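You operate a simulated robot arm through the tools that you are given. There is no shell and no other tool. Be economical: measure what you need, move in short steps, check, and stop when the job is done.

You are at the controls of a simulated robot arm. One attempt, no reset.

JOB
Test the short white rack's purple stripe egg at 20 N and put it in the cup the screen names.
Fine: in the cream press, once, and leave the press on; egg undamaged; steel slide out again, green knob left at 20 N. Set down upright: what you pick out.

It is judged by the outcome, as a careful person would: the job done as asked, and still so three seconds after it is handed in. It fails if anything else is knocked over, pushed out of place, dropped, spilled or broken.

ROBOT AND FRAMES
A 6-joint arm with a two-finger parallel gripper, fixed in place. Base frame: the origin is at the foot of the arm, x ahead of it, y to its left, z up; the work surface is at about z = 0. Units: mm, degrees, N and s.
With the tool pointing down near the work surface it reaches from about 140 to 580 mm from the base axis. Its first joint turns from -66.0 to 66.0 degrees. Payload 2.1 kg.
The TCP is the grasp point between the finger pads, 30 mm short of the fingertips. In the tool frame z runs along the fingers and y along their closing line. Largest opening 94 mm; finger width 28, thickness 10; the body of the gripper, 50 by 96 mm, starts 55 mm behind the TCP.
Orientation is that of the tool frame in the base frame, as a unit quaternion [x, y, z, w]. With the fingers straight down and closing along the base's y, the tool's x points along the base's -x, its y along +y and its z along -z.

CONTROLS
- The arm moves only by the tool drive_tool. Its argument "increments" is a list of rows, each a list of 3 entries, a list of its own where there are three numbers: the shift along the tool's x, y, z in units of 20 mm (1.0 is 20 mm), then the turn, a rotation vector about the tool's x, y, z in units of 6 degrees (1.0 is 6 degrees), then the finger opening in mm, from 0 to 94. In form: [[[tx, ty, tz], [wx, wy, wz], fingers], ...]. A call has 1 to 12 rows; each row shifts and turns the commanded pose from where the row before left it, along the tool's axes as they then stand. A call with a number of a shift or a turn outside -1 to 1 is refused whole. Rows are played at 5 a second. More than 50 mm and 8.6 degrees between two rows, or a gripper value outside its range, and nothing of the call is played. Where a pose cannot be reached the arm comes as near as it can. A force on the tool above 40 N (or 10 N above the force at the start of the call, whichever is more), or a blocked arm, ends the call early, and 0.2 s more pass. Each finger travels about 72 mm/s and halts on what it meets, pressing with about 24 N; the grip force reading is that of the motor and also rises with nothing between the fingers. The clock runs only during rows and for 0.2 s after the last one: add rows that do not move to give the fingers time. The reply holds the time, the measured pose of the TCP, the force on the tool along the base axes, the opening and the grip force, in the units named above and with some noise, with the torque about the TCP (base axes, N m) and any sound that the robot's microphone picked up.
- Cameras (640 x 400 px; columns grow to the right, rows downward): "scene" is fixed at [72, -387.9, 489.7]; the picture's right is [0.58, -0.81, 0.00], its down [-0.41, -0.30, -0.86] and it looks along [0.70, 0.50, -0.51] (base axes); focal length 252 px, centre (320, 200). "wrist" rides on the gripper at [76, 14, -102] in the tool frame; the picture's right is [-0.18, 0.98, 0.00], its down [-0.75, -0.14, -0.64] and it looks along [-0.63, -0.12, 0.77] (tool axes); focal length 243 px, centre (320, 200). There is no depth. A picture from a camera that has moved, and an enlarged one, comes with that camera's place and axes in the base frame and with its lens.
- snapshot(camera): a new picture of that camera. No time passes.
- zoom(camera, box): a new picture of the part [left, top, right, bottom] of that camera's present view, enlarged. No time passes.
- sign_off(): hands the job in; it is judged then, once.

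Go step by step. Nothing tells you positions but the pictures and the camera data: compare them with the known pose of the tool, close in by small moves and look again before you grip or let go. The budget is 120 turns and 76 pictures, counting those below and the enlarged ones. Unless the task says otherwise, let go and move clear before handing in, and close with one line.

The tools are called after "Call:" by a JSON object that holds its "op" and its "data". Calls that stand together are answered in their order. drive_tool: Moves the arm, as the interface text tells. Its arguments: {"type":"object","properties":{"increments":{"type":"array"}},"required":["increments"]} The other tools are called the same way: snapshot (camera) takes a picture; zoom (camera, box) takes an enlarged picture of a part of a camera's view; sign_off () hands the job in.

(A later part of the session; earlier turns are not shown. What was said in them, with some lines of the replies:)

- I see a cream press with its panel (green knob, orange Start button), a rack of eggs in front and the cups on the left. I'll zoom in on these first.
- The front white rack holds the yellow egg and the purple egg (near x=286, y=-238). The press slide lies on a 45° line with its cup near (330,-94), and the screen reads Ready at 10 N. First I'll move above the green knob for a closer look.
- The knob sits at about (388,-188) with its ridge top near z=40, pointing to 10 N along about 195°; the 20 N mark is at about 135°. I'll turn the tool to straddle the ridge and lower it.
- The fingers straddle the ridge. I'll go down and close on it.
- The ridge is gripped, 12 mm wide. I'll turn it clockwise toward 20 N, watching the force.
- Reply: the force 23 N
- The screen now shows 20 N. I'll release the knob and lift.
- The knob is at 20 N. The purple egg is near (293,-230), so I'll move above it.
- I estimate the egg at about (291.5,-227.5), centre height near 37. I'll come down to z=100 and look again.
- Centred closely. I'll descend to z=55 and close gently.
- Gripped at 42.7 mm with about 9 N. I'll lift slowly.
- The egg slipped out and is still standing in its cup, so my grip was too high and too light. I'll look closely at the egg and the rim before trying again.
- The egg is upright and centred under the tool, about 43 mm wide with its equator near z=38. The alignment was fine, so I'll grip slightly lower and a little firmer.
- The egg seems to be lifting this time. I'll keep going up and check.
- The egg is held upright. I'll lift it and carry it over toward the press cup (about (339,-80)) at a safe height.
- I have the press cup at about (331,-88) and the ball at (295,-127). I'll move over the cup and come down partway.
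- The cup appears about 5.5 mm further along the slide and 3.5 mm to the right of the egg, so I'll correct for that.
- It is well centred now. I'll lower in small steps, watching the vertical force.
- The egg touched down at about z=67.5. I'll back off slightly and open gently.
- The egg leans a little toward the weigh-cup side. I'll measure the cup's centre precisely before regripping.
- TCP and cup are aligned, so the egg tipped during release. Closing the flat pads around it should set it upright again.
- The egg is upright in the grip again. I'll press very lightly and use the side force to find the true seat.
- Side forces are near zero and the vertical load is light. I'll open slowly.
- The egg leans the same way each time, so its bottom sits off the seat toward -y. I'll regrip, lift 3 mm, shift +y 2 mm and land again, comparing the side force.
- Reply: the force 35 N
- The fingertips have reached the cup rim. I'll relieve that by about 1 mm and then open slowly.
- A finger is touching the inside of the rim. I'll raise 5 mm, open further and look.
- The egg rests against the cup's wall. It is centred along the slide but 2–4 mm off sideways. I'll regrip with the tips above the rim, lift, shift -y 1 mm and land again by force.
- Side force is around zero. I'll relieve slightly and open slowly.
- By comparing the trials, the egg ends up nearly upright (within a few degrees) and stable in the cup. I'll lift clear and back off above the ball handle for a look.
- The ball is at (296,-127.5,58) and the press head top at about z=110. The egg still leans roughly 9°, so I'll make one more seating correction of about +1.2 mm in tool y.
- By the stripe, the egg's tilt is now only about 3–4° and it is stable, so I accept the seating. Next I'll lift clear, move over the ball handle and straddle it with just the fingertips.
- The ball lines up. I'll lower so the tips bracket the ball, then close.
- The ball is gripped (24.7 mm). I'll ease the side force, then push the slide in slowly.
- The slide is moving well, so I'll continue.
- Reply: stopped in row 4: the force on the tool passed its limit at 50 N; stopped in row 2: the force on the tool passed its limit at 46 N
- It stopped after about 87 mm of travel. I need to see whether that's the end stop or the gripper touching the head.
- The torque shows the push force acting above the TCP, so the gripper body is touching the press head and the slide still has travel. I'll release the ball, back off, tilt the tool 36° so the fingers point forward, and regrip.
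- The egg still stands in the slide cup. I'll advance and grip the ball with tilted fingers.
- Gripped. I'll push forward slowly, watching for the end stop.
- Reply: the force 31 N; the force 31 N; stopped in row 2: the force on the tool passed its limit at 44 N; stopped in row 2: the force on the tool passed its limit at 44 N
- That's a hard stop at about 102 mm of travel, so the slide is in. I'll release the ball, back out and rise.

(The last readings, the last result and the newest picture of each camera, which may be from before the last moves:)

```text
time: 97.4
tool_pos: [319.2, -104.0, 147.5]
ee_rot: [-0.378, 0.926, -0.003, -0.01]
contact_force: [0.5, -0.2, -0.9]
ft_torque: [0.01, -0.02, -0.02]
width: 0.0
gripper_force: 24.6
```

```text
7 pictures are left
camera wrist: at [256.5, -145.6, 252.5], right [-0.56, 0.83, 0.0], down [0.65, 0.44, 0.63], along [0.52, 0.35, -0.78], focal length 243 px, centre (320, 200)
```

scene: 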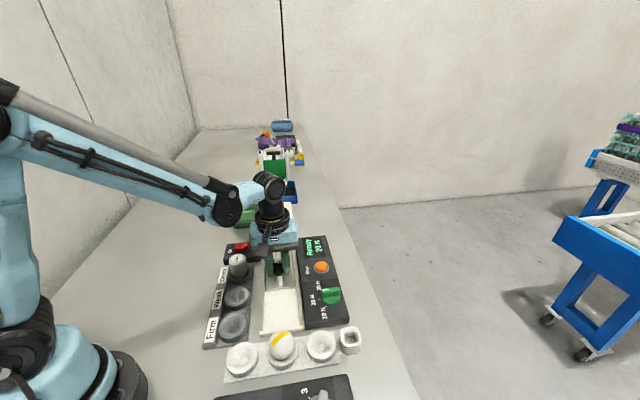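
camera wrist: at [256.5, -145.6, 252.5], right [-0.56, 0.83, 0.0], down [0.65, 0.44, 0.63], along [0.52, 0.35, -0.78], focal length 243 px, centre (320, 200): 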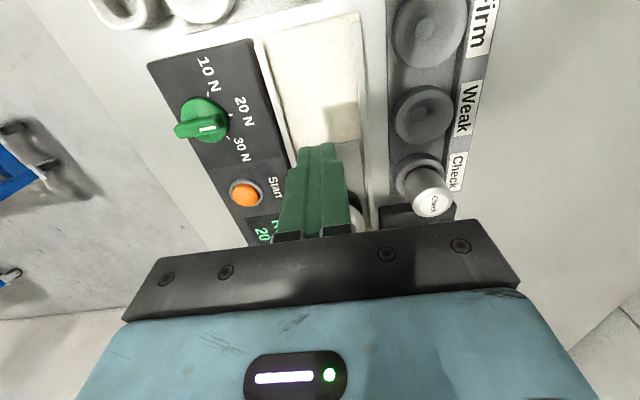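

The slide is in and the ball is clear. I put the Start button at about (446,-122.5), so I'll go above it with the fingers closed and lower near it.

Call:
{"op": "drive_tool", "data": {"increments": [[[-0.64, -0.86, 0], [0, 0, 0], 0], [[-0.64, -0.86, 0], [0, 0, 0], 0], [[-0.64, -0.86, 0], [0, 0, 0], 0], [[-0.64, -0.86, 0], [0, 0, 0], 0], [[-0.64, -0.86, 0], [0, 0, 0], 0], [[-0.64, -0.84, 0], [0, 0, 0], 0], [[0, 0, 0.9], [0, 0, 0], 0], [[0, 0, 0.9], [0, 0, 0], 0], [[0, 0, 0.9], [0, 0, 0], 0], [[0, 0, 0.6], [0, 0, 0], 0], [[0, 0, 0], [0, 0, 0], 0]]}}

Call:
{"op": "zoom", "data": {"camera": "scene", "box": [250, 200, 370, 310]}}

```text
time: 99.8
tool_pos: [444.6, -124.4, 80.7]
ee_rot: [-0.378, 0.926, -0.004, -0.009]
contact_force: [0.1, -0.9, -0.6]
ft_torque: [0.0, 0.02, 0.02]
width: 0.1
gripper_force: 23.9
```

```text
3.64 times, centred on (310, 255) of scene
camera zoom: at [71.9, -387.9, 489.7], right [0.58, -0.81, 0.0], down [-0.41, -0.3, -0.86], along [0.7, 0.5, -0.51], focal length 918 px, centre (356, 0)
```

zoom: 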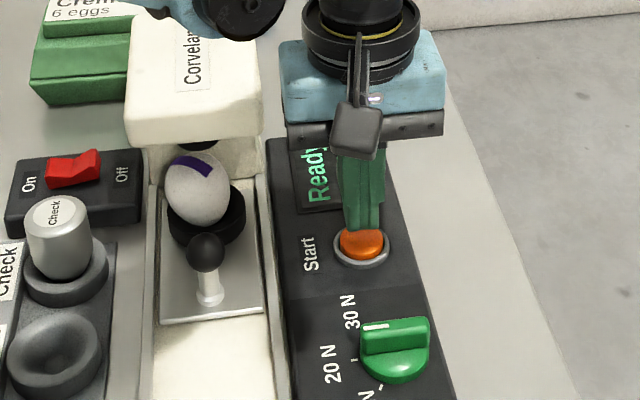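

The scene view shows the egg under the press head and the fingertip right over Start. I'll lower carefully toward the button.

Call:
{"op": "drive_tool", "data": {"increments": [[[0, 0, 0.4], [0, 0, 0], 0], [[0, 0, 0.4], [0, 0, 0], 0], [[0, 0, 0.1], [0, 0, 0], 0], [[0, 0, 0], [0, 0, 0], 0]]}}

```text
time: 100.8
tool_pos: [445.8, -125.2, 61.5]
ee_rot: [-0.378, 0.926, -0.003, -0.01]
contact_force: [0.9, 0.0, 1.8]
ft_torque: [0.03, -0.06, -0.01]
width: 0.2
gripper_force: 24.2
```

Call:
{"op": "drive_tool", "data": {"increments": [[[0, 0, 0.1], [0, 0, 0], 0], [[0, 0, 0.1], [0, 0, 0], 0], [[0, 0, 0], [0, 0, 0], 0]]}}

```text
time: 101.6
tool_pos: [445.1, -124.9, 59.1]
ee_rot: [-0.379, 0.926, -0.003, -0.009]
contact_force: [1.2, 0.7, 6.2]
ft_torque: [0.1, -0.1, 0.0]
width: 0.1
gripper_force: 24.1
heard: click
```

A click was heard, so Start is pressed. I'll lift clear and wait for the test to finish.

Call:
{"op": "drive_tool", "data": {"increments": [[[0, 0, -0.5], [0, 0, 0], 0], [[0, 0, -1], [0, 0, 0], 0], [[0, 0, -1], [0, 0, 0], 0], [[0, 0, -1], [0, 0, 0], 0], [[0, 0, -1], [0, 0, 0], 0], [[0.9, -0.2, 0], [0, 0, 0], 0], [[0.9, -0.2, 0], [0, 0, 0], 0], [[0.9, -0.2, 0], [0, 0, 0], 0], [[0.9, -0.2, 0], [0, 0, 0], 0], [[0, 0, 0], [0, 0, 0], 0], [[0, 0, 0], [0, 0, 0], 0], [[0, 0, 0], [0, 0, 0], 0]]}}

Call:
{"op": "drive_tool", "data": {"increments": [[[0, 0, 0], [0, 0, 0], 0], [[0, 0, 0], [0, 0, 0], 0], [[0, 0, 0], [0, 0, 0], 0], [[0, 0, 0], [0, 0, 0], 0], [[0, 0, 0], [0, 0, 0], 0], [[0, 0, 0], [0, 0, 0], 0], [[0, 0, 0], [0, 0, 0], 0], [[0, 0, 0], [0, 0, 0], 0], [[0, 0, 0], [0, 0, 0], 0], [[0, 0, 0], [0, 0, 0], 0], [[0, 0, 0], [0, 0, 0], 0], [[0, 0, 0], [0, 0, 0], 0]]}}

Call:
{"op": "drive_tool", "data": {"increments": [[[0, 0, 0], [0, 0, 0], 0], [[0, 0, 0], [0, 0, 0], 0], [[0, 0, 0], [0, 0, 0], 0], [[0, 0, 0], [0, 0, 0], 0], [[0, 0, 0], [0, 0, 0], 0], [[0, 0, 0], [0, 0, 0], 0], [[0, 0, 0], [0, 0, 0], 0], [[0, 0, 0], [0, 0, 0], 0], [[0, 0, 0], [0, 0, 0], 0], [[0, 0, 0], [0, 0, 0], 0], [[0, 0, 0], [0, 0, 0], 0], [[0, 0, 0], [0, 0, 0], 0]]}}

Call:
{"op": "zoom", "data": {"camera": "scene", "box": [220, 200, 340, 310]}}

```text
time: 104.2
tool_pos: [404.5, -186.4, 150.2]
ee_rot: [-0.378, 0.926, -0.002, -0.009]
contact_force: [-0.4, -0.1, 0.2]
ft_torque: [0.0, 0.0, -0.03]
width: 0.0
gripper_force: 23.9
```

```text
time: 106.8
tool_pos: [406.2, -185.8, 150.7]
ee_rot: [-0.378, 0.926, -0.002, -0.009]
contact_force: [-0.3, 0.3, -0.5]
ft_torque: [0.0, -0.03, 0.03]
width: 0.0
gripper_force: 23.7
```

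```text
time: 109.4
tool_pos: [406.1, -185.1, 149.8]
ee_rot: [-0.378, 0.926, -0.003, -0.009]
contact_force: [-0.6, 0.7, -0.9]
ft_torque: [-0.02, 0.01, -0.03]
width: 0.3
gripper_force: 23.9
```

```text
3.64 times, centred on (280, 255) of scene
camera zoom: at [72.0, -387.9, 489.7], right [0.58, -0.81, 0.0], down [-0.41, -0.3, -0.86], along [0.7, 0.5, -0.51], focal length 918 px, centre (466, 0)
```

zoom: 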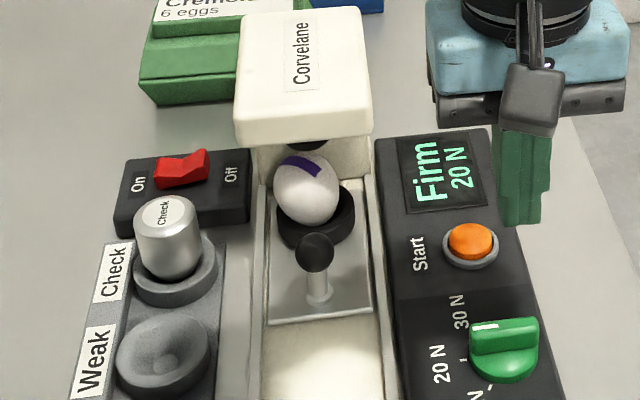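

The screen says Firm. Next I'll retrace to the ball with the tilted grip and pull the slide out.

Call:
{"op": "drive_tool", "data": {"increments": [[[0.04, 0.99, 0.1], [0, 0, 0], 0], [[0.04, 0.99, 0], [0, 0, 0], 0], [[0.04, 0.99, 0], [0, 0, 0], 20], [[0.04, 0.99, 0], [0, 0, 0], 40], [[0.04, 0.99, 0], [0, 0, 0], 50], [[0.04, 0.99, 0], [0, 0, 0], 50], [[0, 0, 0], [0, -1, 0], 50], [[0, 0, 0], [0, -1, 0], 50], [[0, 0, 0], [0, -1, 0], 50], [[0, 0, 0], [0, -1, 0], 50], [[0, 0, 0], [0, -1, 0], 50], [[0, 0, 0], [0, -1, 0], 50]]}}

Call:
{"op": "drive_tool", "data": {"increments": [[[0.55, 0, 0.8], [0, 0, 0], 50], [[0.55, 0, 0.8], [0, 0, 0], 50], [[0.5, 0, 0.8], [0, 0, 0], 50], [[0.4, 0, 0.6], [0, 0, 0], 50], [[0, 0, 0], [0, 0, 0], 50]]}}

```text
time: 112.0
tool_pos: [318.9, -104.3, 149.5]
ee_rot: [-0.362, 0.882, 0.115, 0.278]
contact_force: [0.6, -0.1, -0.6]
ft_torque: [-0.01, 0.01, -0.01]
width: 50.0
gripper_force: 0.1
```

```text
time: 113.2
tool_pos: [320.3, -102.8, 76.2]
ee_rot: [-0.362, 0.883, 0.114, 0.277]
contact_force: [0.3, -1.0, -0.8]
ft_torque: [-0.03, -0.02, -0.01]
width: 50.3
gripper_force: 0.0
```

Call:
{"op": "drive_tool", "data": {"increments": [[[-0.8, 0, 0.59], [0, 0, 0], 50], [[-0.8, 0, 0.59], [0, 0, 0], 50], [[-0.6, 0, 0.44], [0, 0, 0], 50], [[0, 0, 0], [0, 0, 0], 40], [[0, 0, 0], [0, 0, 0], 30], [[0, 0, 0], [0, 0, 0], 22], [[0, 0, 0], [0, 0, 0], 16], [[0, 0, 0], [0, 0, 0], 16], [[0, 0, 0], [0, 0, 0], 16]]}}

```text
time: 115.2
tool_pos: [360.4, -65.1, 74.7]
ee_rot: [-0.361, 0.883, 0.114, 0.278]
contact_force: [4.2, -5.0, -1.8]
ft_torque: [-0.2, -0.45, -0.04]
width: 22.8
gripper_force: 44.9
```

The ball is gripped. I'll pull the slide back slowly.

Call:
{"op": "drive_tool", "data": {"increments": [[[0.08, -0.02, -0.059], [0, 0, 0], 16], [[0.16, 0, -0.118], [0, 0, 0], 16], [[0.24, 0, -0.176], [0, 0, 0], 16], [[0.24, 0, -0.176], [0, 0, 0], 16], [[0.24, 0, -0.176], [0, 0, 0], 16], [[0.24, 0, -0.176], [0, 0, 0], 16], [[0.16, 0, -0.118], [0, 0, 0], 16]]}}

Call:
{"op": "drive_tool", "data": {"increments": [[[0.16, 0, -0.118], [0, 0, 0], 16], [[0.24, 0, -0.176], [0, 0, 0], 16], [[0.24, 0, -0.176], [0, 0, 0], 16], [[0.24, 0, -0.176], [0, 0, 0], 16], [[0.24, 0, -0.176], [0, 0, 0], 16], [[0.24, 0, -0.176], [0, 0, 0], 16], [[0.16, 0, -0.118], [0, 0, 0], 16]]}}

```text
time: 116.8
tool_pos: [335.2, -89.6, 74.8]
ee_rot: [-0.361, 0.883, 0.114, 0.276]
contact_force: [1.5, -0.9, -22.8]
ft_torque: [-0.42, -0.09, -0.02]
width: 23.0
gripper_force: 44.8
```

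```text
time: 118.4
tool_pos: [308.1, -117.3, 76.7]
ee_rot: [-0.361, 0.883, 0.114, 0.277]
contact_force: [1.9, -0.5, -29.1]
ft_torque: [-0.39, -0.24, -0.03]
width: 22.4
gripper_force: 44.8
```

Call:
{"op": "drive_tool", "data": {"increments": [[[0.05, 0, 0.07], [0, 0, 0], 16], [[0.2, 0, -0.14], [0, 0, 0], 16], [[0.24, 0, -0.17], [0, 0, 0], 16], [[0.24, 0, -0.17], [0, 0, 0], 16], [[0.2, 0, -0.14], [0, 0, 0], 16], [[0.1, 0, -0.07], [0, 0, 0], 16], [[0, 0, 0], [0, 0, 0], 16]]}}

```text
time: 120.0
tool_pos: [292.5, -131.3, 75.4]
ee_rot: [-0.361, 0.882, 0.115, 0.281]
contact_force: [29.7, 10.5, -3.7]
ft_torque: [0.26, -0.54, -0.01]
width: 23.0
gripper_force: 44.7
```

Call:
{"op": "drive_tool", "data": {"increments": [[[0.08, -0.02, -0.059], [0, 0, 0], 16], [[0.08, 0, -0.059], [0, 0, 0], 16], [[0.08, 0, -0.059], [0, 0, 0], 16], [[0.06, 0, -0.044], [0, 0, 0], 16], [[0, 0, 0], [0, 0, 0], 16]]}}

```text
time: 121.2
tool_pos: [287.4, -136.6, 75.4]
ee_rot: [-0.361, 0.882, 0.115, 0.281]
contact_force: [29.5, 11.8, 0.5]
ft_torque: [0.19, -0.52, -0.13]
width: 23.0
gripper_force: 45.0
```

Call:
{"op": "drive_tool", "data": {"increments": [[[0.06, 0, -0.044], [0, 0, 0], 16], [[0.04, 0, -0.03], [0, 0, 0], 16], [[0, 0, 0], [0, 0, 0], 16]]}}

```text
time: 122.0
tool_pos: [285.5, -138.5, 75.3]
ee_rot: [-0.361, 0.882, 0.116, 0.28]
contact_force: [25.1, 15.1, -3.7]
ft_torque: [0.18, -1.02, -0.09]
width: 22.6
gripper_force: 45.0
```

The slide is back at its out position. I'll release, rise, un-tilt and go above the egg.

Call:
{"op": "drive_tool", "data": {"increments": [[[-0.04, 0, 0.03], [0, 0, 0], 20], [[0, 0, 0], [0, 0, 0], 36], [[0, 0, 0], [0, 0, 0], 50], [[0, 0, 0], [0, 0, 0], 50], [[-0.588, 0, -0.809], [0, 0, 0], 50], [[-0.588, 0, -0.809], [0, 0, 0], 50], [[-0.588, 0, -0.809], [0, 0, 0], 50], [[-0.588, 0, -0.809], [0, 0, 0], 50], [[-0.3, 0, -0.4], [0, 0, 0], 50], [[0, 0, 0], [0, 0, 0], 60]]}}

Call:
{"op": "drive_tool", "data": {"increments": [[[0, 0, 0], [0, 1, 0], 60], [[0, 0, 0], [0, 1, 0], 60], [[0, 0, 0], [0, 1, 0], 60], [[0, 0, 0], [0, 1, 0], 60], [[0, 0, 0], [0, 1, 0], 60], [[0, 0, 0], [0, 1, 0], 60], [[-0.9, 0, 0], [0, 0, 0], 60], [[-0.9, 0, 0], [0, 0, 0], 60], [[-0.9, 0, 0], [0, 0, 0], 60], [[-0.9, 0, 0], [0, 0, 0], 60], [[-0.3, 0, 0], [0, 0, 0], 60], [[0, 0, 0], [0, 0, 0], 60]]}}

Call:
{"op": "snapshot", "data": {"camera": "wrist"}}

```text
time: 124.2
tool_pos: [286.4, -138.0, 166.3]
ee_rot: [-0.362, 0.883, 0.114, 0.277]
contact_force: [0.6, -0.3, 0.4]
ft_torque: [0.0, -0.03, 0.03]
width: 60.0
gripper_force: 0.1
```

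```text
time: 126.8
tool_pos: [342.2, -82.8, 163.5]
ee_rot: [-0.379, 0.925, -0.003, -0.01]
contact_force: [-1.2, -0.3, 1.0]
ft_torque: [-0.02, 0.01, -0.03]
width: 60.1
gripper_force: 0.1
```

```text
4 pictures are left
camera wrist: at [279.6, -123.9, 267.2], right [-0.56, 0.83, 0.0], down [0.65, 0.44, 0.63], along [0.52, 0.35, -0.78], focal length 243 px, centre (320, 200)
```

wrist: 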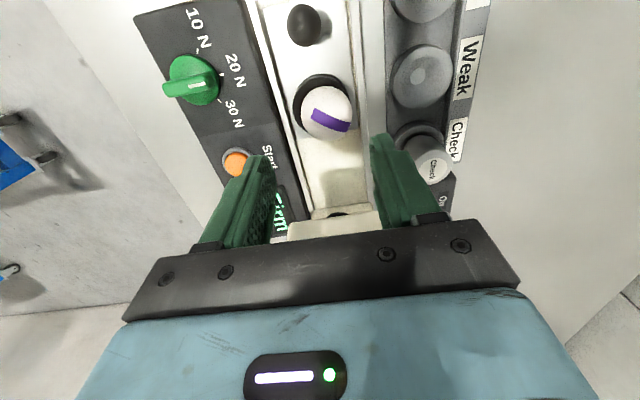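

The egg is standing in the press cup at about (337,-79.5). I'll remove the small tool tilt, centre on it and grip.

Call:
{"op": "drive_tool", "data": {"increments": [[[0.06, 0.31, 0], [0, -0.2, 0], 60], [[0, 0, 0.9], [0, 0, 0], 60], [[0, 0, 0.9], [0, 0, 0], 60], [[0, 0, 0.9], [0, 0, 0], 60], [[0, 0, 0.9], [0, 0, 0], 60], [[0, 0, 0.6], [0, 0, 0], 60], [[0, 0, 0.4], [0, 0, 0], 60], [[0, 0, 0], [0, 0, 0], 60]]}}

Call:
{"op": "drive_tool", "data": {"increments": [[[0, 0, 0], [0, 0, 0], 54], [[0, 0, 0], [0, 0, 0], 50], [[0, 0, 0], [0, 0, 0], 47], [[0, 0, 0], [0, 0, 0], 44], [[0, 0, 0], [0, 0, 0], 41], [[0, 0, 0], [0, 0, 0], 39], [[0, 0, 0], [0, 0, 0], 38], [[0, 0, 0], [0, 0, 0], 38]]}}

```text
time: 128.6
tool_pos: [337.2, -78.8, 71.5]
ee_rot: [-0.379, 0.926, 0.002, 0.0]
contact_force: [-0.3, 0.9, 0.7]
ft_torque: [-0.01, 0.01, -0.01]
width: 60.1
gripper_force: 0.0
```

```text
time: 130.4
tool_pos: [337.4, -79.9, 71.7]
ee_rot: [-0.379, 0.925, 0.001, 0.001]
contact_force: [2.7, -2.3, 0.8]
ft_torque: [-0.05, -0.12, -0.02]
width: 44.0
gripper_force: 9.6
```

Call:
{"op": "drive_tool", "data": {"increments": [[[0, -0.04, 0], [0, 0, 0], 38], [[0, 0, -0.1], [0, 0, 0], 38], [[0, 0, -0.2], [0, 0, 0], 38], [[0, 0, -0.3], [0, 0, 0], 38], [[0, 0, 0], [0, 0, 0], 38]]}}

Call:
{"op": "zoom", "data": {"camera": "scene", "box": [200, 230, 340, 350]}}

```text
time: 131.6
tool_pos: [338.2, -80.5, 84.8]
ee_rot: [-0.379, 0.926, 0.002, 0.0]
contact_force: [0.4, -0.7, -1.1]
ft_torque: [-0.01, -0.01, 0.01]
width: 43.8
gripper_force: 8.8
```

```text
3.33 times, centred on (270, 290) of scene
camera zoom: at [72.0, -387.9, 489.7], right [0.58, -0.81, 0.0], down [-0.41, -0.3, -0.86], along [0.7, 0.5, -0.51], focal length 842 px, centre (487, -100)
```

zoom: 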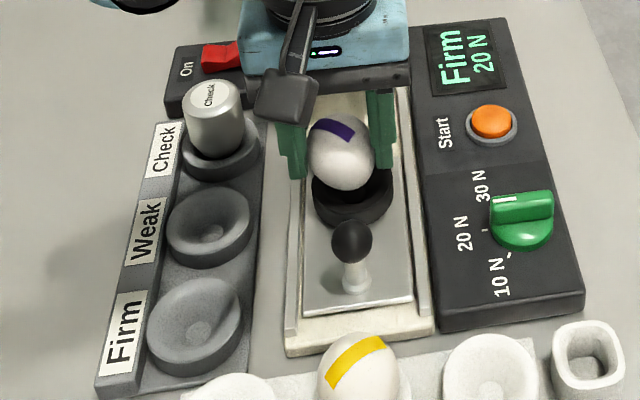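

The egg is held, the slide is out and the screen reads Firm. I'll lift and carry it over the Firm cup at about (220.5,-67.5).

Call:
{"op": "drive_tool", "data": {"increments": [[[0, 0, -0.9], [0, 0, 0], 38], [[0, 0, -0.9], [0, 0, 0], 38], [[0, 0, -0.9], [0, 0, 0], 38], [[0, 0, -0.9], [0, 0, 0], 38], [[0.53, 0.66, 0], [0, 0, 0], 38], [[0.53, 0.66, 0], [0, 0, 0], 38], [[0.53, 0.66, 0], [0, 0, 0], 38], [[0.53, 0.66, 0], [0, 0, 0], 38], [[0.53, 0.66, 0], [0, 0, 0], 38], [[0.53, 0.66, 0], [0, 0, 0], 38], [[0.53, 0.64, 0], [0, 0, 0], 38], [[0, 0, 0], [0, 0, 0], 38]]}}

Call:
{"op": "drive_tool", "data": {"increments": [[[0, 0, 0.9], [0, 0, 0], 38], [[0, 0, 0.9], [0, 0, 0], 38], [[0, 0, 0.9], [0, 0, 0], 38], [[0, 0, 0.9], [0, 0, 0], 38], [[0, 0, 0], [0, 0, 0], 38]]}}

Call:
{"op": "snapshot", "data": {"camera": "wrist"}}

```text
time: 134.2
tool_pos: [221.1, -65.8, 156.5]
ee_rot: [-0.379, 0.926, 0.002, 0.0]
contact_force: [-0.5, -0.3, -1.2]
ft_torque: [0.03, 0.05, 0.01]
width: 43.8
gripper_force: 9.4
```

```text
time: 135.4
tool_pos: [219.8, -66.3, 83.7]
ee_rot: [-0.378, 0.926, 0.001, 0.001]
contact_force: [-0.4, 0.1, -0.8]
ft_torque: [0.01, 0.04, -0.03]
width: 43.6
gripper_force: 8.7
```

```text
2 pictures are left
camera wrist: at [156.0, -108.9, 186.1], right [-0.56, 0.83, 0.0], down [0.64, 0.43, 0.64], along [0.53, 0.36, -0.77], focal length 243 px, centre (320, 200)
```

wrist: 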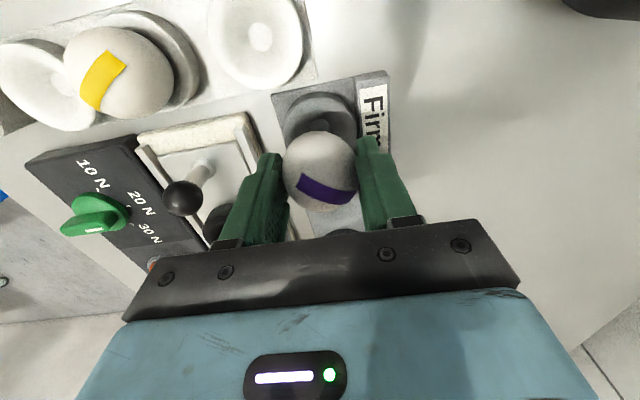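

The egg hangs over the Firm cup, centred, but leans about 5–6° in the grip toward +tool y. I'll rotate the tool 6° to bring it upright, compensate sideways, and lower.

Call:
{"op": "drive_tool", "data": {"increments": [[[0, -0.085, 0], [-1, 0, 0], 38], [[0, 0, 0.5], [0, 0, 0], 38], [[0, 0, 0.4], [0, 0, 0], 38], [[0, 0, 0], [0, 0, 0], 38]]}}

Call:
{"op": "zoom", "data": {"camera": "scene", "box": [190, 280, 290, 370]}}

```text
time: 136.4
tool_pos: [221.5, -65.6, 66.0]
ee_rot: [-0.378, 0.924, 0.049, -0.019]
contact_force: [0.0, 0.0, -0.3]
ft_torque: [-0.01, 0.01, -0.03]
width: 43.8
gripper_force: 9.2
```

```text
4.44 times, centred on (240, 325) of scene
camera zoom: at [72.0, -387.9, 489.7], right [0.58, -0.81, 0.0], down [-0.41, -0.3, -0.86], along [0.7, 0.5, -0.51], focal length 1122 px, centre (676, -356)
```

zoom: 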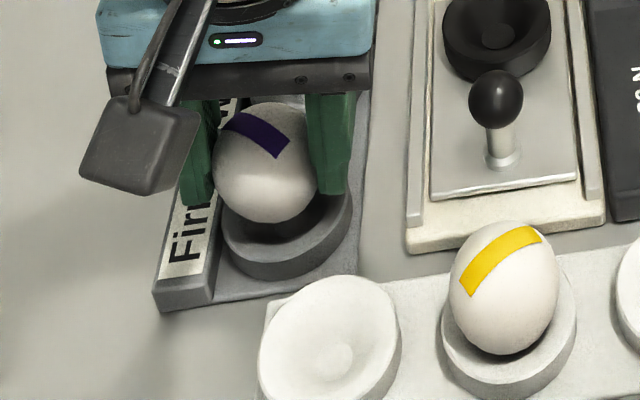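

I need to shift about 4 mm in -y and 2 mm back to centre on the cup, and then land by force.

Call:
{"op": "drive_tool", "data": {"increments": [[[0.1, -0.19, 0], [0, 0, 0], 38], [[0, -0.02, 0.2], [0, 0, 0], 38], [[0, 0, 0], [0, 0, 0], 38]]}}

Call:
{"op": "drive_tool", "data": {"increments": [[[0, -0.01, 0.08], [0, 0, 0], 38], [[0, 0, 0], [0, 0, 0], 38]]}}

Call:
{"op": "drive_tool", "data": {"increments": [[[0, -0.01, 0.08], [0, 0, 0], 38], [[0, 0, 0], [0, 0, 0], 38]]}}

Call:
{"op": "drive_tool", "data": {"increments": [[[0, -0.01, 0.06], [0, 0, 0], 38], [[0, 0, 0], [0, 0, 0], 38]]}}

```text
time: 137.2
tool_pos: [222.2, -70.4, 62.5]
ee_rot: [-0.378, 0.924, 0.049, -0.02]
contact_force: [0.2, 0.1, 0.1]
ft_torque: [0.01, 0.0, 0.0]
width: 43.9
gripper_force: 8.5
```

```text
time: 137.8
tool_pos: [221.2, -70.1, 59.6]
ee_rot: [-0.379, 0.924, 0.05, -0.019]
contact_force: [0.0, -0.5, -0.2]
ft_torque: [-0.01, 0.02, -0.02]
width: 43.1
gripper_force: 9.9
```

```text
time: 138.4
tool_pos: [220.9, -69.7, 58.1]
ee_rot: [-0.377, 0.925, 0.05, -0.019]
contact_force: [0.5, 3.6, 6.1]
ft_torque: [0.06, -0.07, 0.03]
width: 43.1
gripper_force: 8.9
```

```text
time: 139.0
tool_pos: [222.1, -70.0, 57.4]
ee_rot: [-0.378, 0.924, 0.05, -0.019]
contact_force: [-2.5, 3.7, 5.9]
ft_torque: [0.04, 0.05, 0.02]
width: 43.0
gripper_force: 9.5
```

The egg has aligned itself with the pads (width 43.0). I'll lift 3 mm, bring the tool back to vertical while keeping the egg's bottom in place, and land again.

Call:
{"op": "drive_tool", "data": {"increments": [[[0, 0, -0.15], [0, 0, 0], 38], [[0, 0.14, 0], [0.5, 0, 0], 38], [[0, 0.14, 0], [0.5, 0, 0], 38], [[0, 0, 0.06], [0, 0, 0], 38], [[0, 0, 0], [0, 0, 0], 38]]}}

Call:
{"op": "drive_tool", "data": {"increments": [[[0, 0, 0.06], [0, 0, 0], 38], [[0, 0, 0], [0, 0, 0], 38]]}}

Call:
{"op": "drive_tool", "data": {"increments": [[[0, 0, 0.05], [0, 0, 0], 38], [[0, 0, 0], [0, 0, 0], 38]]}}

```text
time: 140.2
tool_pos: [218.1, -66.2, 58.6]
ee_rot: [-0.379, 0.925, 0.001, 0.001]
contact_force: [0.2, -1.0, -1.2]
ft_torque: [-0.05, -0.02, -0.01]
width: 42.9
gripper_force: 8.6
```

```text
time: 140.8
tool_pos: [217.6, -66.2, 57.8]
ee_rot: [-0.379, 0.925, 0.002, 0.0]
contact_force: [-0.1, 0.7, -1.2]
ft_torque: [0.0, -0.01, -0.02]
width: 43.1
gripper_force: 8.7
```

```text
time: 141.4
tool_pos: [218.0, -66.3, 56.1]
ee_rot: [-0.379, 0.925, 0.001, 0.0]
contact_force: [-1.0, -0.2, 0.0]
ft_torque: [0.04, -0.01, -0.01]
width: 42.8
gripper_force: 8.5
```

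Call:
{"op": "drive_tool", "data": {"increments": [[[0, 0, 0.05], [0, 0, 0], 38], [[0, 0, 0], [0, 0, 0], 38]]}}

Call:
{"op": "drive_tool", "data": {"increments": [[[0, 0, 0.04], [0, 0, 0], 38], [[0, 0, 0], [0, 0, 0], 38]]}}

```text
time: 142.0
tool_pos: [218.5, -66.4, 56.4]
ee_rot: [-0.379, 0.925, 0.002, 0.002]
contact_force: [4.4, 2.9, 4.2]
ft_torque: [0.08, -0.12, 0.0]
width: 43.2
gripper_force: 9.3
```

```text
time: 142.6
tool_pos: [218.7, -67.3, 54.8]
ee_rot: [-0.378, 0.926, 0.001, 0.001]
contact_force: [3.0, 0.8, 3.4]
ft_torque: [0.01, -0.07, 0.01]
width: 43.1
gripper_force: 8.4
```

The cup pushes forward, so I'll shift 2.5 mm forward and land again.

Call:
{"op": "drive_tool", "data": {"increments": [[[0, 0, -0.15], [0, 0, 0], 38], [[-0.13, -0.03, 0], [0, 0, 0], 38], [[0, 0, 0.1], [0, 0, 0], 38], [[0, 0, 0], [0, 0, 0], 38]]}}

Call:
{"op": "drive_tool", "data": {"increments": [[[0, 0, 0.04], [0, 0, 0], 38], [[0, 0, 0], [0, 0, 0], 38]]}}

Call:
{"op": "drive_tool", "data": {"increments": [[[0, 0, 0.04], [0, 0, 0], 38], [[0, 0, 0], [0, 0, 0], 38]]}}

```text
time: 143.6
tool_pos: [220.5, -65.4, 56.9]
ee_rot: [-0.379, 0.925, 0.001, 0.0]
contact_force: [0.4, 0.2, -1.6]
ft_torque: [0.0, 0.01, 0.02]
width: 42.7
gripper_force: 9.7
```

```text
time: 144.2
tool_pos: [219.9, -65.4, 55.1]
ee_rot: [-0.379, 0.926, 0.002, 0.0]
contact_force: [-2.1, -2.2, 3.3]
ft_torque: [-0.08, 0.01, -0.02]
width: 42.8
gripper_force: 9.0
```

```text
time: 144.8
tool_pos: [219.5, -64.4, 53.7]
ee_rot: [-0.379, 0.925, 0.001, 0.001]
contact_force: [-2.1, -2.5, 4.0]
ft_torque: [-0.06, 0.04, -0.04]
width: 42.8
gripper_force: 8.8
```

Call:
{"op": "drive_tool", "data": {"increments": [[[0, 0, -0.12], [0, 0, 0], 38], [[0.065, 0, 0], [0, 0, 0], 38], [[0, 0, 0.1], [0, 0, 0], 38], [[0, 0, 0], [0, 0, 0], 38]]}}

Call:
{"op": "drive_tool", "data": {"increments": [[[0, 0, 0.03], [0, 0, 0], 38], [[0, 0, 0], [0, 0, 0], 38]]}}

```text
time: 145.8
tool_pos: [218.7, -66.2, 55.4]
ee_rot: [-0.379, 0.925, 0.001, 0.001]
contact_force: [0.2, -0.7, -0.1]
ft_torque: [0.03, -0.01, 0.0]
width: 42.8
gripper_force: 8.8
```

```text
time: 146.4
tool_pos: [219.9, -66.3, 55.1]
ee_rot: [-0.379, 0.925, 0.001, 0.001]
contact_force: [0.4, 0.4, -0.1]
ft_torque: [0.0, -0.02, 0.01]
width: 43.1
gripper_force: 9.0
```

Call:
{"op": "drive_tool", "data": {"increments": [[[0, 0, 0.03], [0, 0, 0], 38], [[0, 0, 0], [0, 0, 0], 38]]}}

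Call:
{"op": "drive_tool", "data": {"increments": [[[0, 0, 0.03], [0, 0, 0], 38], [[0, 0, 0], [0, 0, 0], 38]]}}

```text
time: 147.0
tool_pos: [219.6, -66.4, 54.3]
ee_rot: [-0.379, 0.925, 0.001, 0.001]
contact_force: [0.7, 0.0, -0.3]
ft_torque: [0.02, 0.0, 0.02]
width: 43.2
gripper_force: 8.6
```

```text
time: 147.6
tool_pos: [219.3, -66.1, 54.4]
ee_rot: [-0.379, 0.926, 0.001, 0.0]
contact_force: [-1.6, 0.6, 1.6]
ft_torque: [0.09, 0.05, -0.03]
width: 42.7
gripper_force: 9.1
```

Light, nearly central contact. I'll open slowly and check.

Call:
{"op": "drive_tool", "data": {"increments": [[[0, 0, 0], [0, 0, 0], 40], [[0, 0, 0], [0, 0, 0], 41.5], [[0, 0, 0], [0, 0, 0], 42.3], [[0, 0, 0], [0, 0, 0], 43], [[0, 0, 0], [0, 0, 0], 43.7], [[0, 0, 0], [0, 0, 0], 44.5], [[0, 0, 0], [0, 0, 0], 46], [[0, 0, 0], [0, 0, 0], 49], [[0, 0, 0], [0, 0, 0], 52], [[0, 0, 0], [0, 0, 0], 56], [[0, 0, 0], [0, 0, 0], 56]]}}

Call:
{"op": "zoom", "data": {"camera": "scene", "box": [190, 280, 290, 370]}}

```text
time: 150.0
tool_pos: [220.1, -65.4, 53.2]
ee_rot: [-0.379, 0.925, 0.001, 0.0]
contact_force: [-0.9, 0.2, -0.6]
ft_torque: [-0.03, 0.0, 0.0]
width: 55.9
gripper_force: 0.1
```

```text
4.44 times, centred on (240, 325) of scene
camera zoom: at [72.0, -387.9, 489.7], right [0.58, -0.81, 0.0], down [-0.41, -0.3, -0.86], along [0.7, 0.5, -0.51], focal length 1122 px, centre (676, -356)
```

zoom: 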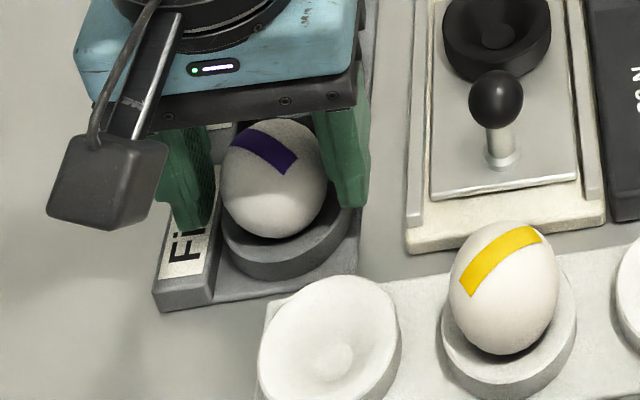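

The egg stands in the Firm cup. I'll rise straight up, clear of it.

Call:
{"op": "drive_tool", "data": {"increments": [[[0, 0, -0.3], [0, 0, 0], 56], [[0, 0, -0.5], [0, 0, 0], 56], [[0, 0, -0.8], [0, 0, 0], 58], [[0, 0, -1], [0, 0, 0], 60], [[0, 0, -1], [0, 0, 0], 60], [[0, 0, -1], [0, 0, 0], 60], [[0, 0, -1], [0, 0, 0], 60], [[0, 0, 0], [0, 0, 0], 60], [[0, 0, 0], [0, 0, 0], 60]]}}

```text
time: 152.0
tool_pos: [219.7, -65.9, 164.2]
ee_rot: [-0.378, 0.926, 0.001, 0.001]
contact_force: [-0.5, -1.0, -0.2]
ft_torque: [0.01, -0.01, -0.03]
width: 59.7
gripper_force: 0.0
```

The arm is clear, and nothing touched it on the way up. I'm handing in.

Call:
{"op": "sign_off", "data": {}}

```text
The job is handed in.
```

I tested the purple stripe egg once in the cream press at 20 N. The screen read "Firm", and I set the egg down in the Firm cup. The slide is out, the knob is at 20 N and the press is on. My last picture showed the egg standing there, close to upright, with no damage I could see. I took it just before lifting clear and had no pictures left to check again.
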